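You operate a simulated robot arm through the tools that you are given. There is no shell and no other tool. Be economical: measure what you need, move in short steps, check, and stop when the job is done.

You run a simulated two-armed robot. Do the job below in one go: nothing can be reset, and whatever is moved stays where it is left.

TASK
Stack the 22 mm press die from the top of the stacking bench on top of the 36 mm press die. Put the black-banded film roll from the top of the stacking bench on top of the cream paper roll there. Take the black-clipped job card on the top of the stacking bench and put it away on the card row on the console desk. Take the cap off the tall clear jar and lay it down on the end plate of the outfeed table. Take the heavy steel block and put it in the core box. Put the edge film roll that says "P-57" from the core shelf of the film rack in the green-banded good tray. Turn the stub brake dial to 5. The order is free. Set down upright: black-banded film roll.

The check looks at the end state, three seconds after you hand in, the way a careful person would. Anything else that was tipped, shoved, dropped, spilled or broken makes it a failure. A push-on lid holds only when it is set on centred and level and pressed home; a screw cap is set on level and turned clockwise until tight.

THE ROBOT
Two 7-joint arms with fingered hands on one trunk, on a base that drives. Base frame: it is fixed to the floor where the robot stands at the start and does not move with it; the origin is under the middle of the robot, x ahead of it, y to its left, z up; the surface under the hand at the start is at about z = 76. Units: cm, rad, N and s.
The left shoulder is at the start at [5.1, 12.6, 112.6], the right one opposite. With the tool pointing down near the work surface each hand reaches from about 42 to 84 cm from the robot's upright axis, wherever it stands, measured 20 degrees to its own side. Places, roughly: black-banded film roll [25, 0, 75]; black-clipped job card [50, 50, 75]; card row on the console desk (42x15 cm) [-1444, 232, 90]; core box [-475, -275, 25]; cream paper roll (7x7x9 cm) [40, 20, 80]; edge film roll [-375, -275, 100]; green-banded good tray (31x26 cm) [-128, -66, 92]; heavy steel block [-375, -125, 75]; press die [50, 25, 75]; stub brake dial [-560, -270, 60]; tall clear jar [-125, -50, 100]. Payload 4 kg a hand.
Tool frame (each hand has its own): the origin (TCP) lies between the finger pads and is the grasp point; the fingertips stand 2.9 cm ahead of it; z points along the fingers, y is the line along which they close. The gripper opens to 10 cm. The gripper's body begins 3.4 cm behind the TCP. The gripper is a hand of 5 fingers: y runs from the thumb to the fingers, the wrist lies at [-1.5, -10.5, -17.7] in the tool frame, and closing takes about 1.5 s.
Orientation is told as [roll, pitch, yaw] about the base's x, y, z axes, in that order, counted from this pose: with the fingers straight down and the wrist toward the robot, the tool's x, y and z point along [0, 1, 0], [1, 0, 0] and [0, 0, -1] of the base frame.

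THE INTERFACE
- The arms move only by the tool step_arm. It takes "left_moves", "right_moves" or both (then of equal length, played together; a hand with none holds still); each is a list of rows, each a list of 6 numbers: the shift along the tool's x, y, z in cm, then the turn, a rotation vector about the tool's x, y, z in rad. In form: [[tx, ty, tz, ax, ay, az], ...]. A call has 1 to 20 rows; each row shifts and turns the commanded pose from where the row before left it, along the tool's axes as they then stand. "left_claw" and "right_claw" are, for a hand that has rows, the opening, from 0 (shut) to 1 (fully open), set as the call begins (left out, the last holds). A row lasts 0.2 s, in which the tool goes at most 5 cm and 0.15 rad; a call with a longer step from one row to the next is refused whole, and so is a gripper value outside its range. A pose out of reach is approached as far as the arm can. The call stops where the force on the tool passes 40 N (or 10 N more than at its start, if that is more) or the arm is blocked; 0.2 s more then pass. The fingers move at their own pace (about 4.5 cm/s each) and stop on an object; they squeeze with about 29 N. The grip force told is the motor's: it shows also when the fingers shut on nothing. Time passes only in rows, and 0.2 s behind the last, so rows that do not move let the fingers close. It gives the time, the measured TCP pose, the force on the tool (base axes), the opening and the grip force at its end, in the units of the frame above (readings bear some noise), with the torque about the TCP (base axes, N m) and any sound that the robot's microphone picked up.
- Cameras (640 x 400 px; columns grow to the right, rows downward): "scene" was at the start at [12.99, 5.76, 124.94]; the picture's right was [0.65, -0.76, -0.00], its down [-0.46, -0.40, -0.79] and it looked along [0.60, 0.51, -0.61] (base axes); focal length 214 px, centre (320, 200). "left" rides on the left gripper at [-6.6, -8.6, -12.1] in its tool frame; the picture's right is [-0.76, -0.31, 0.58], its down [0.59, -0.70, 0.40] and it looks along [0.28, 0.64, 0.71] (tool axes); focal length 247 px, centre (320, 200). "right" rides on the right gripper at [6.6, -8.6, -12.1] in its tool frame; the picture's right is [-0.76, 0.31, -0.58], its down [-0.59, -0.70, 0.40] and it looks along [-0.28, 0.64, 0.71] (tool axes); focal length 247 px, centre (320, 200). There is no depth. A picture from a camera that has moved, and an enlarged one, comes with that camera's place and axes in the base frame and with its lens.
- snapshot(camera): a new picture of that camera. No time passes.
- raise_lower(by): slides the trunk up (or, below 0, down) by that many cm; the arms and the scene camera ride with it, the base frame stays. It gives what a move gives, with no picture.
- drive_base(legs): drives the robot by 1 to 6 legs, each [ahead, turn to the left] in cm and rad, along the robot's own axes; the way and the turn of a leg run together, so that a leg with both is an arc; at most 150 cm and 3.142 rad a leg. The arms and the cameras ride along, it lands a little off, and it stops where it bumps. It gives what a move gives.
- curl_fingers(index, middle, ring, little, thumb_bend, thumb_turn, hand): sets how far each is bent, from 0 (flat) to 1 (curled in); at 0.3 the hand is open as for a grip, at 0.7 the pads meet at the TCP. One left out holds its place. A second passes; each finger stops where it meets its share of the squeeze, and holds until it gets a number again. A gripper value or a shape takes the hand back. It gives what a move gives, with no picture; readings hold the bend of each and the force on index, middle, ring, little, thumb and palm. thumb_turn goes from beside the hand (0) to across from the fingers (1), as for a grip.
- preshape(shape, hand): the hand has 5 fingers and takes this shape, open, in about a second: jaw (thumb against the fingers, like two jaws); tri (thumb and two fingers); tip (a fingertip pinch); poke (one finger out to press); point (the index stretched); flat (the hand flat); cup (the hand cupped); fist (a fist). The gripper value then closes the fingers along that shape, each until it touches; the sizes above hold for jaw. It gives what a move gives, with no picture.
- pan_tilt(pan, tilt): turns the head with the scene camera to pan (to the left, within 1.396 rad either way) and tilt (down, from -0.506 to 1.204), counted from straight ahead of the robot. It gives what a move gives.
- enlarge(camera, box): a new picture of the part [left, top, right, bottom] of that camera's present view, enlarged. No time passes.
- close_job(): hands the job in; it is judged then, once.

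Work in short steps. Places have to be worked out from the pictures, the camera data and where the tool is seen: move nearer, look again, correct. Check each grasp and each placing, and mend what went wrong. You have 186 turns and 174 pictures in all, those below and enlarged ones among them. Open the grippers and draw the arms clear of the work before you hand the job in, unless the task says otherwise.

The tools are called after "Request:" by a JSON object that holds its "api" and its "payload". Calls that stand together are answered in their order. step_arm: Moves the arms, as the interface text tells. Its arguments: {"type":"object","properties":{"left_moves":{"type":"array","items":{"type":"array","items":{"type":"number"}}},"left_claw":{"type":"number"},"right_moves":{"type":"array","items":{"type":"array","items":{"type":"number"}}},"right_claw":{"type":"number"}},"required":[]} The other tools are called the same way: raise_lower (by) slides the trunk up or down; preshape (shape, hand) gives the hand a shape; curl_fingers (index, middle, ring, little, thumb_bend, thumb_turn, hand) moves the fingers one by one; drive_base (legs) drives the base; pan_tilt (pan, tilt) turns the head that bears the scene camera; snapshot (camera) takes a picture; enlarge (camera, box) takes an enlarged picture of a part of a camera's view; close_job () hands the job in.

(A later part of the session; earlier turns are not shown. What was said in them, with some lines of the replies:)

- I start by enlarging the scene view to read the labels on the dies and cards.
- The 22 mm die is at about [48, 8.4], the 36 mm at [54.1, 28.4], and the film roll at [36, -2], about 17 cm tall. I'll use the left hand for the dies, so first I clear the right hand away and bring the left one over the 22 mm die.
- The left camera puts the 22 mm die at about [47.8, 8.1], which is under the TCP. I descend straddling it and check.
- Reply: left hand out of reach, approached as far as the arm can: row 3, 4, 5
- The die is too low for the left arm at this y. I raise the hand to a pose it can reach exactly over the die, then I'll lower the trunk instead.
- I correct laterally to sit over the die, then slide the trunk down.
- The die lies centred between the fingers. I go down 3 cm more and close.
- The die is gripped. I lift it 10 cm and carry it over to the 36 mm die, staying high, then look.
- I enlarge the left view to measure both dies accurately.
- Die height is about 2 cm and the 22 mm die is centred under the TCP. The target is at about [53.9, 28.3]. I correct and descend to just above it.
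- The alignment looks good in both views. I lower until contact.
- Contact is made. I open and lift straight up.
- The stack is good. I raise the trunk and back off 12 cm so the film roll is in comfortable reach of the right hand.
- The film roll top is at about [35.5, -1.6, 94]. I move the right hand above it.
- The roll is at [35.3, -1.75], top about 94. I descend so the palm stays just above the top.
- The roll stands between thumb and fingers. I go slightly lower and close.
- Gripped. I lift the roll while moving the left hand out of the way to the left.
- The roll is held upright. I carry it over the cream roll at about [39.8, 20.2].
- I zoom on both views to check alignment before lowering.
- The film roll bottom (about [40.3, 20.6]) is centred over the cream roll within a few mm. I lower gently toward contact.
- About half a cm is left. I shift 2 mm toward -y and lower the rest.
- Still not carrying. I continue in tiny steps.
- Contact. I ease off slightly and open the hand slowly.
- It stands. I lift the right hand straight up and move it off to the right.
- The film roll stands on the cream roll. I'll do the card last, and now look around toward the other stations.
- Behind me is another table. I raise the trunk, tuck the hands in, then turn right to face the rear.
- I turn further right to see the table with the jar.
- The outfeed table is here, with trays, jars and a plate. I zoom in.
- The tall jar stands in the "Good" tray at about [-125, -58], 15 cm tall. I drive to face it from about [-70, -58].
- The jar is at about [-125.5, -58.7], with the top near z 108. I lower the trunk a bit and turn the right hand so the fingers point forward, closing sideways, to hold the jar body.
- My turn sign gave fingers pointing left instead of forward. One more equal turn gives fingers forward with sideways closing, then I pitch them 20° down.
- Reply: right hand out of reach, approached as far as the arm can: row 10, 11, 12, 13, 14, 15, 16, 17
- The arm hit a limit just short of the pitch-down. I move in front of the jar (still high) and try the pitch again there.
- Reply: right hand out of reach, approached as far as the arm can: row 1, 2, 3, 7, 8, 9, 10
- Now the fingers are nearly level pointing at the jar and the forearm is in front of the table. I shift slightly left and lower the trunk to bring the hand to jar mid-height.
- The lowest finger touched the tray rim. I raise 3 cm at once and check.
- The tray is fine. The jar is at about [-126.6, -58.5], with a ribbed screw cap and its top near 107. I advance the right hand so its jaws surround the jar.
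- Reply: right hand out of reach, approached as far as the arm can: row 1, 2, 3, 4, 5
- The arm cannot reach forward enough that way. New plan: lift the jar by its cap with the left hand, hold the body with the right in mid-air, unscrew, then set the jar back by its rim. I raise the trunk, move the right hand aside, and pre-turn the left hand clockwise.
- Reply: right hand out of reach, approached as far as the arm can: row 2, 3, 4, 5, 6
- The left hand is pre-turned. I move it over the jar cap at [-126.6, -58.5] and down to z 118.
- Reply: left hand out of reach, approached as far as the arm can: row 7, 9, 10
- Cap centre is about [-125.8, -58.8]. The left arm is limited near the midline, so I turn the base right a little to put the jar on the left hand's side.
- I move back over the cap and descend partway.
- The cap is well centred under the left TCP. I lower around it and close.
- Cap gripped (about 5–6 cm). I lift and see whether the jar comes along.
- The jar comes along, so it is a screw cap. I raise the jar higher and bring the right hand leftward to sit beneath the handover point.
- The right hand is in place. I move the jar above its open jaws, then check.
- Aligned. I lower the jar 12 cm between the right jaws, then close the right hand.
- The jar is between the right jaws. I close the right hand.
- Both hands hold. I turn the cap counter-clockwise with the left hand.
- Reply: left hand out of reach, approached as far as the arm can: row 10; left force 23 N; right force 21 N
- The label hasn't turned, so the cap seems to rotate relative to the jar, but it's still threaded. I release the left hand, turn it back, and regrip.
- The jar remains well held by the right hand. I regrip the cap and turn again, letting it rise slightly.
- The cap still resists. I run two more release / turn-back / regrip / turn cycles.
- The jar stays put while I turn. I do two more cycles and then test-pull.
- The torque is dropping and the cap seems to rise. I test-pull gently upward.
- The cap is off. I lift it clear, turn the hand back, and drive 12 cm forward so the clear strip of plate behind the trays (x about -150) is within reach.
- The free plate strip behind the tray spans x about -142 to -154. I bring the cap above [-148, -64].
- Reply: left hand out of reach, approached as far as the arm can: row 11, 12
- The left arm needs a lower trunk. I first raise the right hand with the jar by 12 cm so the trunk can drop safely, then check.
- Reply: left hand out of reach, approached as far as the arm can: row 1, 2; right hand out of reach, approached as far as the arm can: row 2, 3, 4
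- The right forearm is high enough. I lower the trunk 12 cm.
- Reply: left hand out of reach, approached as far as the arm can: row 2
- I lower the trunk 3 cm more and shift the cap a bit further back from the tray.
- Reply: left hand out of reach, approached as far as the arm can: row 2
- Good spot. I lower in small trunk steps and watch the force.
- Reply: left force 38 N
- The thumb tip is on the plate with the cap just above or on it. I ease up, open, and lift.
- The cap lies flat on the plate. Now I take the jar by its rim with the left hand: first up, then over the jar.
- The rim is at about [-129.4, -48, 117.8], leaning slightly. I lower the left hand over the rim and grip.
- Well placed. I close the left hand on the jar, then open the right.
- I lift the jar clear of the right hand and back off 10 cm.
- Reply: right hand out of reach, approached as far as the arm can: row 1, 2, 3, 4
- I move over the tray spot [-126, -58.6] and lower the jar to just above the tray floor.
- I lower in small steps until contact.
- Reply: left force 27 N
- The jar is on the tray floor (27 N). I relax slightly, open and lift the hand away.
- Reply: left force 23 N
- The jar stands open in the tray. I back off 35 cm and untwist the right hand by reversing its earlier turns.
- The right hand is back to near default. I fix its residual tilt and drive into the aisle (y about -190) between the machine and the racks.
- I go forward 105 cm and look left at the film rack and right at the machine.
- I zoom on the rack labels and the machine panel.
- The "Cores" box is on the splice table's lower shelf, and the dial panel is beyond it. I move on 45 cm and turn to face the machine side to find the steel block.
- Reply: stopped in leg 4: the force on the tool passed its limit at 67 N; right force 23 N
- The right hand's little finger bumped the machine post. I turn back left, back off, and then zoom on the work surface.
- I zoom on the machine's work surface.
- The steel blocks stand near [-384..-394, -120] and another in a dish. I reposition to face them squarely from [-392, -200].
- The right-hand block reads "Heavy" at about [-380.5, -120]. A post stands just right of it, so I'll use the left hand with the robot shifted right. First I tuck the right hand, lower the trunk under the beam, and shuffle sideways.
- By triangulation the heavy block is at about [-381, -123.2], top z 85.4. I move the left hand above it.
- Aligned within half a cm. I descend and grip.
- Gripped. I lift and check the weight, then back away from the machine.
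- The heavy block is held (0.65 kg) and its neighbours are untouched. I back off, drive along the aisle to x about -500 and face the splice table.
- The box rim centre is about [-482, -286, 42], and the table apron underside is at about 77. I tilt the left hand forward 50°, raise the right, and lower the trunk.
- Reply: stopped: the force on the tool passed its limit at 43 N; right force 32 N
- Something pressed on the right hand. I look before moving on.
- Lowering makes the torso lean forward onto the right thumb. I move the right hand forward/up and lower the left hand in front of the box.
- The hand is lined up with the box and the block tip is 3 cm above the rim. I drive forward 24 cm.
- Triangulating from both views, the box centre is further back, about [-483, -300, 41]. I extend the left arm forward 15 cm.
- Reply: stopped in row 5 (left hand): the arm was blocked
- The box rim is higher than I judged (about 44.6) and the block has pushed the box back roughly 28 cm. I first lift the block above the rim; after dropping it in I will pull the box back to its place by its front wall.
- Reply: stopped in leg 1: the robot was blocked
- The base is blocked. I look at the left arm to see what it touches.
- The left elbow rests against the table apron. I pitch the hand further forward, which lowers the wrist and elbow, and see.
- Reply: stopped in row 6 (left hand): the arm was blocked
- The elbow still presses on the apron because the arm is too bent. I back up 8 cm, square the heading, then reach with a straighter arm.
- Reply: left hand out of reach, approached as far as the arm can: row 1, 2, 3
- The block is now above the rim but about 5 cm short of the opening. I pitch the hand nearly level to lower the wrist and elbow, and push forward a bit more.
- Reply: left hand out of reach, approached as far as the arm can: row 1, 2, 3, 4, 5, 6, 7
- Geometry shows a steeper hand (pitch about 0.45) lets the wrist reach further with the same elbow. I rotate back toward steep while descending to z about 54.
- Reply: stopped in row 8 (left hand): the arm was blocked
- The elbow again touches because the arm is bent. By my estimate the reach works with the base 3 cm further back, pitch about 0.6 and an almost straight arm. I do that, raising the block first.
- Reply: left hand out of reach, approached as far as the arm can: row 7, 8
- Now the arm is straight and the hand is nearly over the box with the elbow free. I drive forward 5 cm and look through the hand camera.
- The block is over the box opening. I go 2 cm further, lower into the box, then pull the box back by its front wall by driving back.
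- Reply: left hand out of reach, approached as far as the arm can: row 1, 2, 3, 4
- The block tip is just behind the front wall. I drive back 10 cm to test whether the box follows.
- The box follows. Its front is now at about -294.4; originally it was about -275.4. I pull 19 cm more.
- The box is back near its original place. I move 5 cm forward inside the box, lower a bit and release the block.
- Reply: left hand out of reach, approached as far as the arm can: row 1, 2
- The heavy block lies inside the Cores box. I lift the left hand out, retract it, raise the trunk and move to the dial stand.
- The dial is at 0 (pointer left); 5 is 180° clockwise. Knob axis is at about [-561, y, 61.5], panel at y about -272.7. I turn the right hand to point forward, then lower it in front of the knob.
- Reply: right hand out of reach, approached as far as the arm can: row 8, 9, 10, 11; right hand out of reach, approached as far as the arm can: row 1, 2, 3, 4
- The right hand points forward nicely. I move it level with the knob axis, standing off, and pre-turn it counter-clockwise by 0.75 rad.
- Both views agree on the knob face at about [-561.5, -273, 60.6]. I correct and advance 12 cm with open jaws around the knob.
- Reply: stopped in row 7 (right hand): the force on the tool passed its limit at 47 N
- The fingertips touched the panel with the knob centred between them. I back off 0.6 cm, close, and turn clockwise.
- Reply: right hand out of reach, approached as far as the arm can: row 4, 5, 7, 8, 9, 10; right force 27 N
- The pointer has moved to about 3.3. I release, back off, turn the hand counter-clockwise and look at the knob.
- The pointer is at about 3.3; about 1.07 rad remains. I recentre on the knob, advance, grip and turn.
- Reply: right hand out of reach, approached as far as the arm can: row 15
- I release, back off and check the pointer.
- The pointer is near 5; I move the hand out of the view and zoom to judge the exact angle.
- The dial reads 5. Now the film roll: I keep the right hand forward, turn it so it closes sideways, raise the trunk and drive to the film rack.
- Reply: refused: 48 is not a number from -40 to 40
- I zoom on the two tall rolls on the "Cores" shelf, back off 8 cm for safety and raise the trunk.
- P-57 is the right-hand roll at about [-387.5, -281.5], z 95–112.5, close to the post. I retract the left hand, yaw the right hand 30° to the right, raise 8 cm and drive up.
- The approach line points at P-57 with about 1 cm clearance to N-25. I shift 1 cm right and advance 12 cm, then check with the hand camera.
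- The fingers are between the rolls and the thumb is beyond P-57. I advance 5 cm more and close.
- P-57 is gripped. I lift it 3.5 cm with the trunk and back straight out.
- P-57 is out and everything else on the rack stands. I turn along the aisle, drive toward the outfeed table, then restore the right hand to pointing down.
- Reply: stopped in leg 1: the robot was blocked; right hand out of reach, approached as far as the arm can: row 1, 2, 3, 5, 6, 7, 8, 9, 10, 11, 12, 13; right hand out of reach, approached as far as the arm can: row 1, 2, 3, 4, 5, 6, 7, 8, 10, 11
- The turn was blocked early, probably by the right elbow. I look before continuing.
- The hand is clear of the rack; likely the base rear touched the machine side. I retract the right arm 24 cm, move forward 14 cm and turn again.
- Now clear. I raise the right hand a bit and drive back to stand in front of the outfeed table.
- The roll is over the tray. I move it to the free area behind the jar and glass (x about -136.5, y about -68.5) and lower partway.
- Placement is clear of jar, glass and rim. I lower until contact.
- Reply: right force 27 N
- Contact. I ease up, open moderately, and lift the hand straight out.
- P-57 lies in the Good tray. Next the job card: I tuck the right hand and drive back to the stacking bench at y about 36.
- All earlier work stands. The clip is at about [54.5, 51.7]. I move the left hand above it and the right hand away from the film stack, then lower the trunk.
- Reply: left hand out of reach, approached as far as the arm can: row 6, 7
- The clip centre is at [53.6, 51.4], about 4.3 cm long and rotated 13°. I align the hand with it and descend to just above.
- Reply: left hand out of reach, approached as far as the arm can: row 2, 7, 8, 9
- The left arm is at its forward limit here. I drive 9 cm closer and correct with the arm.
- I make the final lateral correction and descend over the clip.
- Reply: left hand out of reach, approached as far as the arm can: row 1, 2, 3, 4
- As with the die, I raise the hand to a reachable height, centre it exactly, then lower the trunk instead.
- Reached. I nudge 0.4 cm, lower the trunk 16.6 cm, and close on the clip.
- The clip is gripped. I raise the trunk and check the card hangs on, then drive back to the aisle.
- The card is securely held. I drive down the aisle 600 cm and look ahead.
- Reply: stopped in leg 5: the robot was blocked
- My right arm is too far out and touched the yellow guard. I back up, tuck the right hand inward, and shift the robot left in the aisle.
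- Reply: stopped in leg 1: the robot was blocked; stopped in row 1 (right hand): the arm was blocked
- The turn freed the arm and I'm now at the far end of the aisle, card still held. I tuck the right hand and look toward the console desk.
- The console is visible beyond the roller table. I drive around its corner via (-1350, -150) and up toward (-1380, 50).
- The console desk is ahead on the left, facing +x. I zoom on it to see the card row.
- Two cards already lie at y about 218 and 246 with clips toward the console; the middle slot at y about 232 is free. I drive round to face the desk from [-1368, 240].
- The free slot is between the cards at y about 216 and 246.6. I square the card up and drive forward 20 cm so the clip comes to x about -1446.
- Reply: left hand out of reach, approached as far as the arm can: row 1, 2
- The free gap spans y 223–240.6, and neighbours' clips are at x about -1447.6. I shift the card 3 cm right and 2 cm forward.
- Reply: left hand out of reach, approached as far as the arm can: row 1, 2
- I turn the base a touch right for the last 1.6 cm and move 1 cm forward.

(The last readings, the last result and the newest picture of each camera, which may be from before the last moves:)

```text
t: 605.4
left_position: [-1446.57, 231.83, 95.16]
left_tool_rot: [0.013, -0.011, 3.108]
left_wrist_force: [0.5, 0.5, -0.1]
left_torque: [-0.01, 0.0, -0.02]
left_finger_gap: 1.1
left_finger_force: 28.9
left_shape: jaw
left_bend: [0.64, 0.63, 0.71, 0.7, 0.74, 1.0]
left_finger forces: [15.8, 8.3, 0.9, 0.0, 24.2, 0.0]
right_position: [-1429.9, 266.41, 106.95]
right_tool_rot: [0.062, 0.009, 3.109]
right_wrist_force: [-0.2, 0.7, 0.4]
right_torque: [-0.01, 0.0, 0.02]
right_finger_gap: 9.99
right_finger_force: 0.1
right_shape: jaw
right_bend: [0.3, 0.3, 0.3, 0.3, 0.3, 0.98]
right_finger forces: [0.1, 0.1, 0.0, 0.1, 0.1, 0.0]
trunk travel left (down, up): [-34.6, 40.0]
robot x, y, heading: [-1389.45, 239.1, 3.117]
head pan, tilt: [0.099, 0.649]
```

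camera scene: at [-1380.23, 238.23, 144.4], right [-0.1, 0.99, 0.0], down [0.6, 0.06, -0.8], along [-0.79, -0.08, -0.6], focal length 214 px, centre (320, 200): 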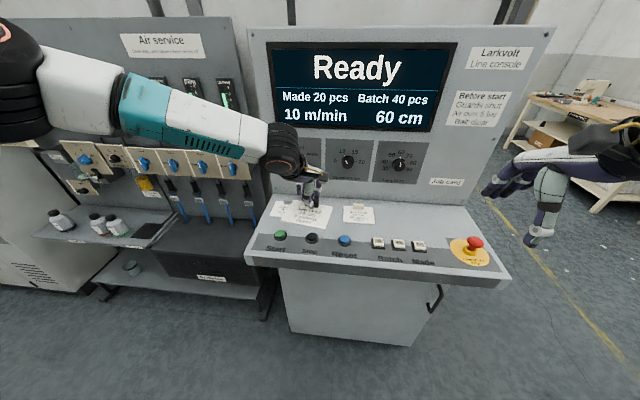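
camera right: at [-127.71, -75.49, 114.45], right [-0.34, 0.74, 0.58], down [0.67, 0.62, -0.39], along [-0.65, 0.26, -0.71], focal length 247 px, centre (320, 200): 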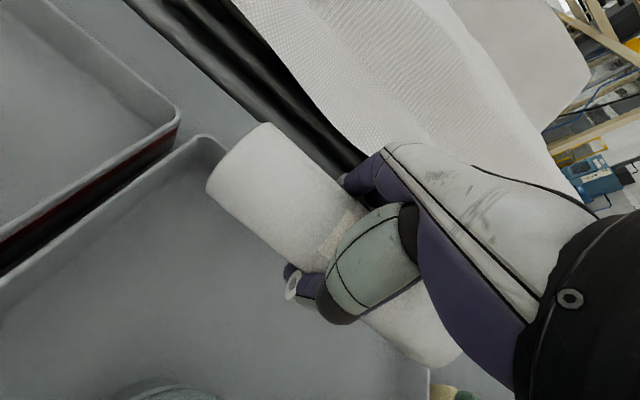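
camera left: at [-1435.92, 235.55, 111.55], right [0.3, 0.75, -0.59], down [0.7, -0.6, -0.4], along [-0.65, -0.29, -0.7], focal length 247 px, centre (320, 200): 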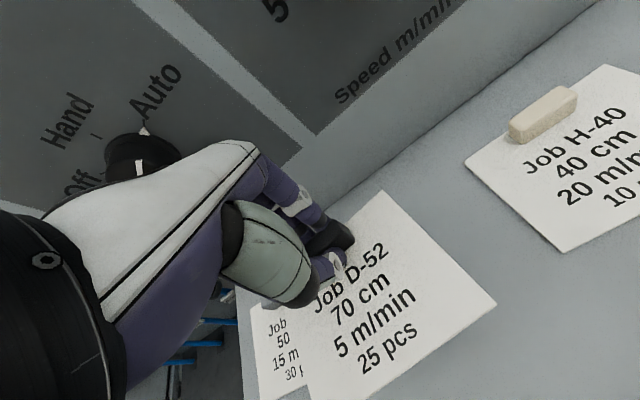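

I lower in small steps until contact.

Request:
{"api": "raise_lower", "payload": {"by": -1.2}}

Request:
{"api": "raise_lower", "payload": {"by": -0.6}}

```text
t: 606.0
left_position: [-1446.71, 231.87, 93.98]
left_tool_rot: [0.013, -0.009, 3.108]
left_wrist_force: [0.8, -0.4, -0.8]
left_torque: [0.0, 0.0, 0.02]
left_finger_gap: 1.13
left_finger_force: 29.0
left_shape: jaw
left_bend: [0.64, 0.63, 0.71, 0.7, 0.74, 1.0]
left_finger forces: [15.8, 8.3, 0.9, 0.0, 24.2, 0.0]
right_position: [-1429.89, 266.34, 105.66]
right_tool_rot: [0.062, 0.008, 3.111]
right_wrist_force: [0.2, 0.5, 0.5]
right_torque: [-0.01, 0.02, -0.01]
right_finger_gap: 9.99
right_finger_force: 0.2
right_shape: jaw
right_bend: [0.3, 0.3, 0.3, 0.3, 0.3, 0.98]
right_finger forces: [0.0, 0.0, 0.1, 0.0, 0.0, 0.0]
trunk travel left (down, up): [-33.4, 41.2]
robot x, y, heading: [-1389.82, 239.02, 3.116]
head pan, tilt: [0.099, 0.649]
```

```text
t: 606.5
left_position: [-1446.85, 231.9, 93.49]
left_tool_rot: [0.012, -0.012, 3.109]
left_wrist_force: [0.2, -0.7, 6.5]
left_torque: [-0.01, 0.04, -0.05]
left_finger_gap: 1.12
left_finger_force: 28.5
left_shape: jaw
left_bend: [0.64, 0.63, 0.71, 0.7, 0.74, 1.0]
left_finger forces: [16.0, 8.7, 1.1, 0.0, 25.7, 0.0]
right_position: [-1429.93, 266.42, 105.08]
right_tool_rot: [0.06, 0.008, 3.11]
right_wrist_force: [0.6, -0.4, 0.8]
right_torque: [0.0, 0.0, -0.02]
right_finger_gap: 10.01
right_finger_force: 0.0
right_shape: jaw
right_bend: [0.3, 0.3, 0.3, 0.3, 0.3, 0.98]
right_finger forces: [0.0, 0.0, 0.0, 0.1, 0.0, 0.1]
trunk travel left (down, up): [-32.8, 41.8]
robot x, y, heading: [-1389.63, 238.94, 3.118]
head pan, tilt: [0.099, 0.649]
```

Contact on the desk. I open the hand only moderately (console face nearby) and lift off with the trunk.

Request:
{"api": "step_arm", "payload": {"left_moves": [[0, 0, 0, 0, 0, 0], [0, 0, 0, 0, 0, 0], [0, 0, 0, 0, 0, 0], [0, 0, 0, 0, 0, 0], [0, 0, 0, 0, 0, 0]], "left_claw": 0.4}}

Request:
{"api": "raise_lower", "payload": {"by": 20}}

Request:
{"api": "snapshot", "payload": {"camera": "left"}}

```text
t: 607.7
left_position: [-1446.73, 231.78, 93.43]
left_tool_rot: [0.014, -0.009, 3.109]
left_wrist_force: [-0.2, -0.4, 4.8]
left_torque: [0.02, -0.06, -0.01]
left_finger_gap: 3.93
left_finger_force: 0.0
left_shape: jaw
left_bend: [0.45, 0.47, 0.75, 0.52, 0.39, 1.0]
left_finger forces: [0.1, 0.1, 0.0, 0.0, 4.7, 0.0]
right_position: [-1429.85, 266.32, 104.99]
right_tool_rot: [0.06, 0.01, 3.11]
right_wrist_force: [0.7, -0.6, 0.7]
right_torque: [0.0, 0.02, 0.01]
right_finger_gap: 9.99
right_finger_force: 0.2
right_shape: jaw
right_bend: [0.3, 0.3, 0.3, 0.3, 0.3, 0.98]
right_finger forces: [0.0, 0.0, 0.0, 0.0, 0.1, 0.0]
trunk travel left (down, up): [-32.8, 41.8]
robot x, y, heading: [-1389.75, 239.21, 3.12]
head pan, tilt: [0.099, 0.649]
```

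```text
t: 609.9
left_position: [-1446.34, 231.62, 115.53]
left_tool_rot: [0.013, -0.048, 3.107]
left_wrist_force: [-0.2, -0.1, -0.6]
left_torque: [-0.02, -0.01, 0.01]
left_finger_gap: 3.97
left_finger_force: 0.1
left_shape: jaw
left_bend: [0.45, 0.47, 0.75, 0.52, 0.41, 1.0]
left_finger forces: [0.0, 0.0, 0.0, 0.1, 0.0, 0.1]
right_position: [-1430.03, 266.51, 125.04]
right_tool_rot: [0.062, 0.011, 3.11]
right_wrist_force: [0.5, 0.8, 0.0]
right_torque: [-0.01, 0.0, -0.02]
right_finger_gap: 9.98
right_finger_force: 0.1
right_shape: jaw
right_bend: [0.3, 0.3, 0.3, 0.3, 0.3, 0.98]
right_finger forces: [0.0, 0.1, 0.0, 0.1, 0.0, 0.0]
trunk travel left (down, up): [-52.8, 21.8]
robot x, y, heading: [-1389.84, 239.14, 3.121]
head pan, tilt: [0.099, 0.649]
```

```text
1 pictures are left
camera left: at [-1436.95, 238.01, 126.95], right [0.3, 0.74, -0.6], down [0.66, -0.62, -0.42], along [-0.68, -0.27, -0.68], focal length 247 px, centre (320, 200)
```

left: 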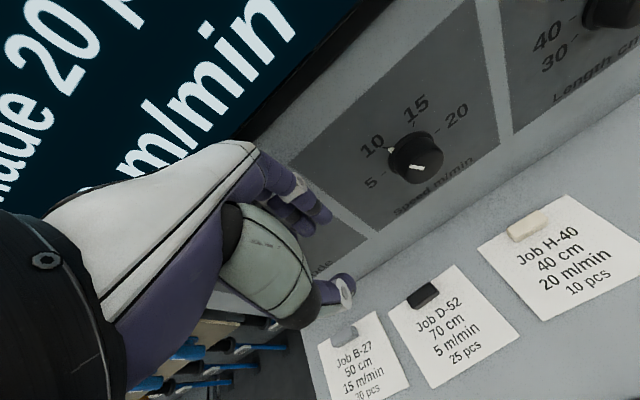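

Card D-52 lies squarely in the row. I back away, open the hand, and use the last picture to check the console.

Request:
{"api": "drive_base", "payload": {"legs": [[-35, 0]]}}

Request:
{"api": "step_arm", "payload": {"left_moves": [[0, 0, 0, 0, 0, 0], [0, 0, 0, 0, 0, 0], [0, 0, 0, 0, 0, 0], [0, 0, 0, 0, 0, 0]], "left_claw": 1}}

Request:
{"api": "enlarge", "payload": {"camera": "scene", "box": [200, 60, 440, 240]}}

```text
t: 612.1
left_position: [-1411.4, 231.28, 115.67]
left_tool_rot: [0.012, -0.047, 3.098]
left_wrist_force: [0.6, 0.5, -0.1]
left_torque: [0.03, -0.02, -0.01]
left_finger_gap: 3.98
left_finger_force: 0.1
left_shape: jaw
left_bend: [0.44, 0.47, 0.75, 0.52, 0.41, 1.0]
left_finger forces: [0.0, 0.0, 0.0, 0.0, 0.0, 0.0]
right_position: [-1394.79, 265.77, 125.01]
right_tool_rot: [0.061, 0.008, 3.102]
right_wrist_force: [0.7, -0.1, 0.1]
right_torque: [0.03, 0.03, 0.01]
right_finger_gap: 9.98
right_finger_force: 0.0
right_shape: jaw
right_bend: [0.3, 0.3, 0.3, 0.3, 0.3, 0.98]
right_finger forces: [0.1, 0.1, 0.0, 0.1, 0.1, 0.0]
trunk travel left (down, up): [-52.8, 21.8]
robot x, y, heading: [-1354.83, 238.15, 3.108]
head pan, tilt: [0.099, 0.649]
```

```text
t: 613.1
left_position: [-1411.43, 231.3, 115.44]
left_tool_rot: [0.011, -0.048, 3.098]
left_wrist_force: [0.0, 0.3, 0.0]
left_torque: [-0.01, 0.0, 0.02]
left_finger_gap: 9.95
left_finger_force: 0.1
left_shape: jaw
left_bend: [0.3, 0.3, 0.3, 0.3, 0.3, 0.98]
left_finger forces: [0.0, 0.0, 0.0, 0.0, 0.0, 0.0]
right_position: [-1394.84, 265.82, 125.06]
right_tool_rot: [0.061, 0.01, 3.102]
right_wrist_force: [0.2, 1.1, 0.5]
right_torque: [-0.02, -0.02, 0.01]
right_finger_gap: 9.97
right_finger_force: 0.0
right_shape: jaw
right_bend: [0.3, 0.3, 0.3, 0.3, 0.3, 0.98]
right_finger forces: [0.0, 0.0, 0.1, 0.1, 0.1, 0.0]
trunk travel left (down, up): [-52.8, 21.8]
robot x, y, heading: [-1354.68, 237.84, 3.11]
head pan, tilt: [0.099, 0.649]
```

```text
2.22 times, centred on (320, 150) of scene
camera zoom: at [-1366.49, 237.65, 145.6], right [-0.07, 1.0, 0.0], down [0.6, 0.04, -0.8], along [-0.79, -0.05, -0.6], focal length 477 px, centre (320, 311)
```

zoom: 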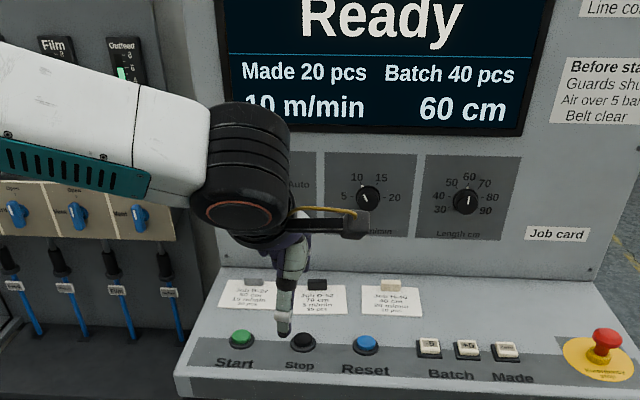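

The three cards lie in a neat row, the console still shows Ready, both grippers are open and the arms are clear, so I hand the job in.

Request:
{"api": "close_job", "payload": {}}

```text
The job is handed in.
```

All seven tasks are done and handed in, but two things may cost us: I shoved the core box out of place while putting the block in, and my right arm got caught on the yellow guard rail.

- **Dies:** the 22 mm press die is stacked on the 36 mm one.
- **Film roll:** the black-banded roll stands upright on the cream paper roll.
- **Jar:** the cap lies flat on the outfeed table's plate, behind the trays. I took that strip to be the end plate. The open jar is back in the Good tray.
- **Steel block:** the heavy block is in the core box. I had pushed the box about 28 cm back, then pulled it to roughly its old spot; it ended up slightly turned.
- **P-57 roll:** it lies on its side in the Good tray.
- **Stub brake dial:** it points at 5, within about 5° as I read it.
- **Job card:** D-52 lies in the middle slot of the card row.

Other contacts along the way:
- My right hand bumped a machine post.
- The left elbow pressed on the splice table.
- A turn was blocked near the film rack.

I saw nothing knocked over, but I took no new picture of the guard rail after freeing the arm. The arm hid the jar and cap in my last picture of the Good tray.
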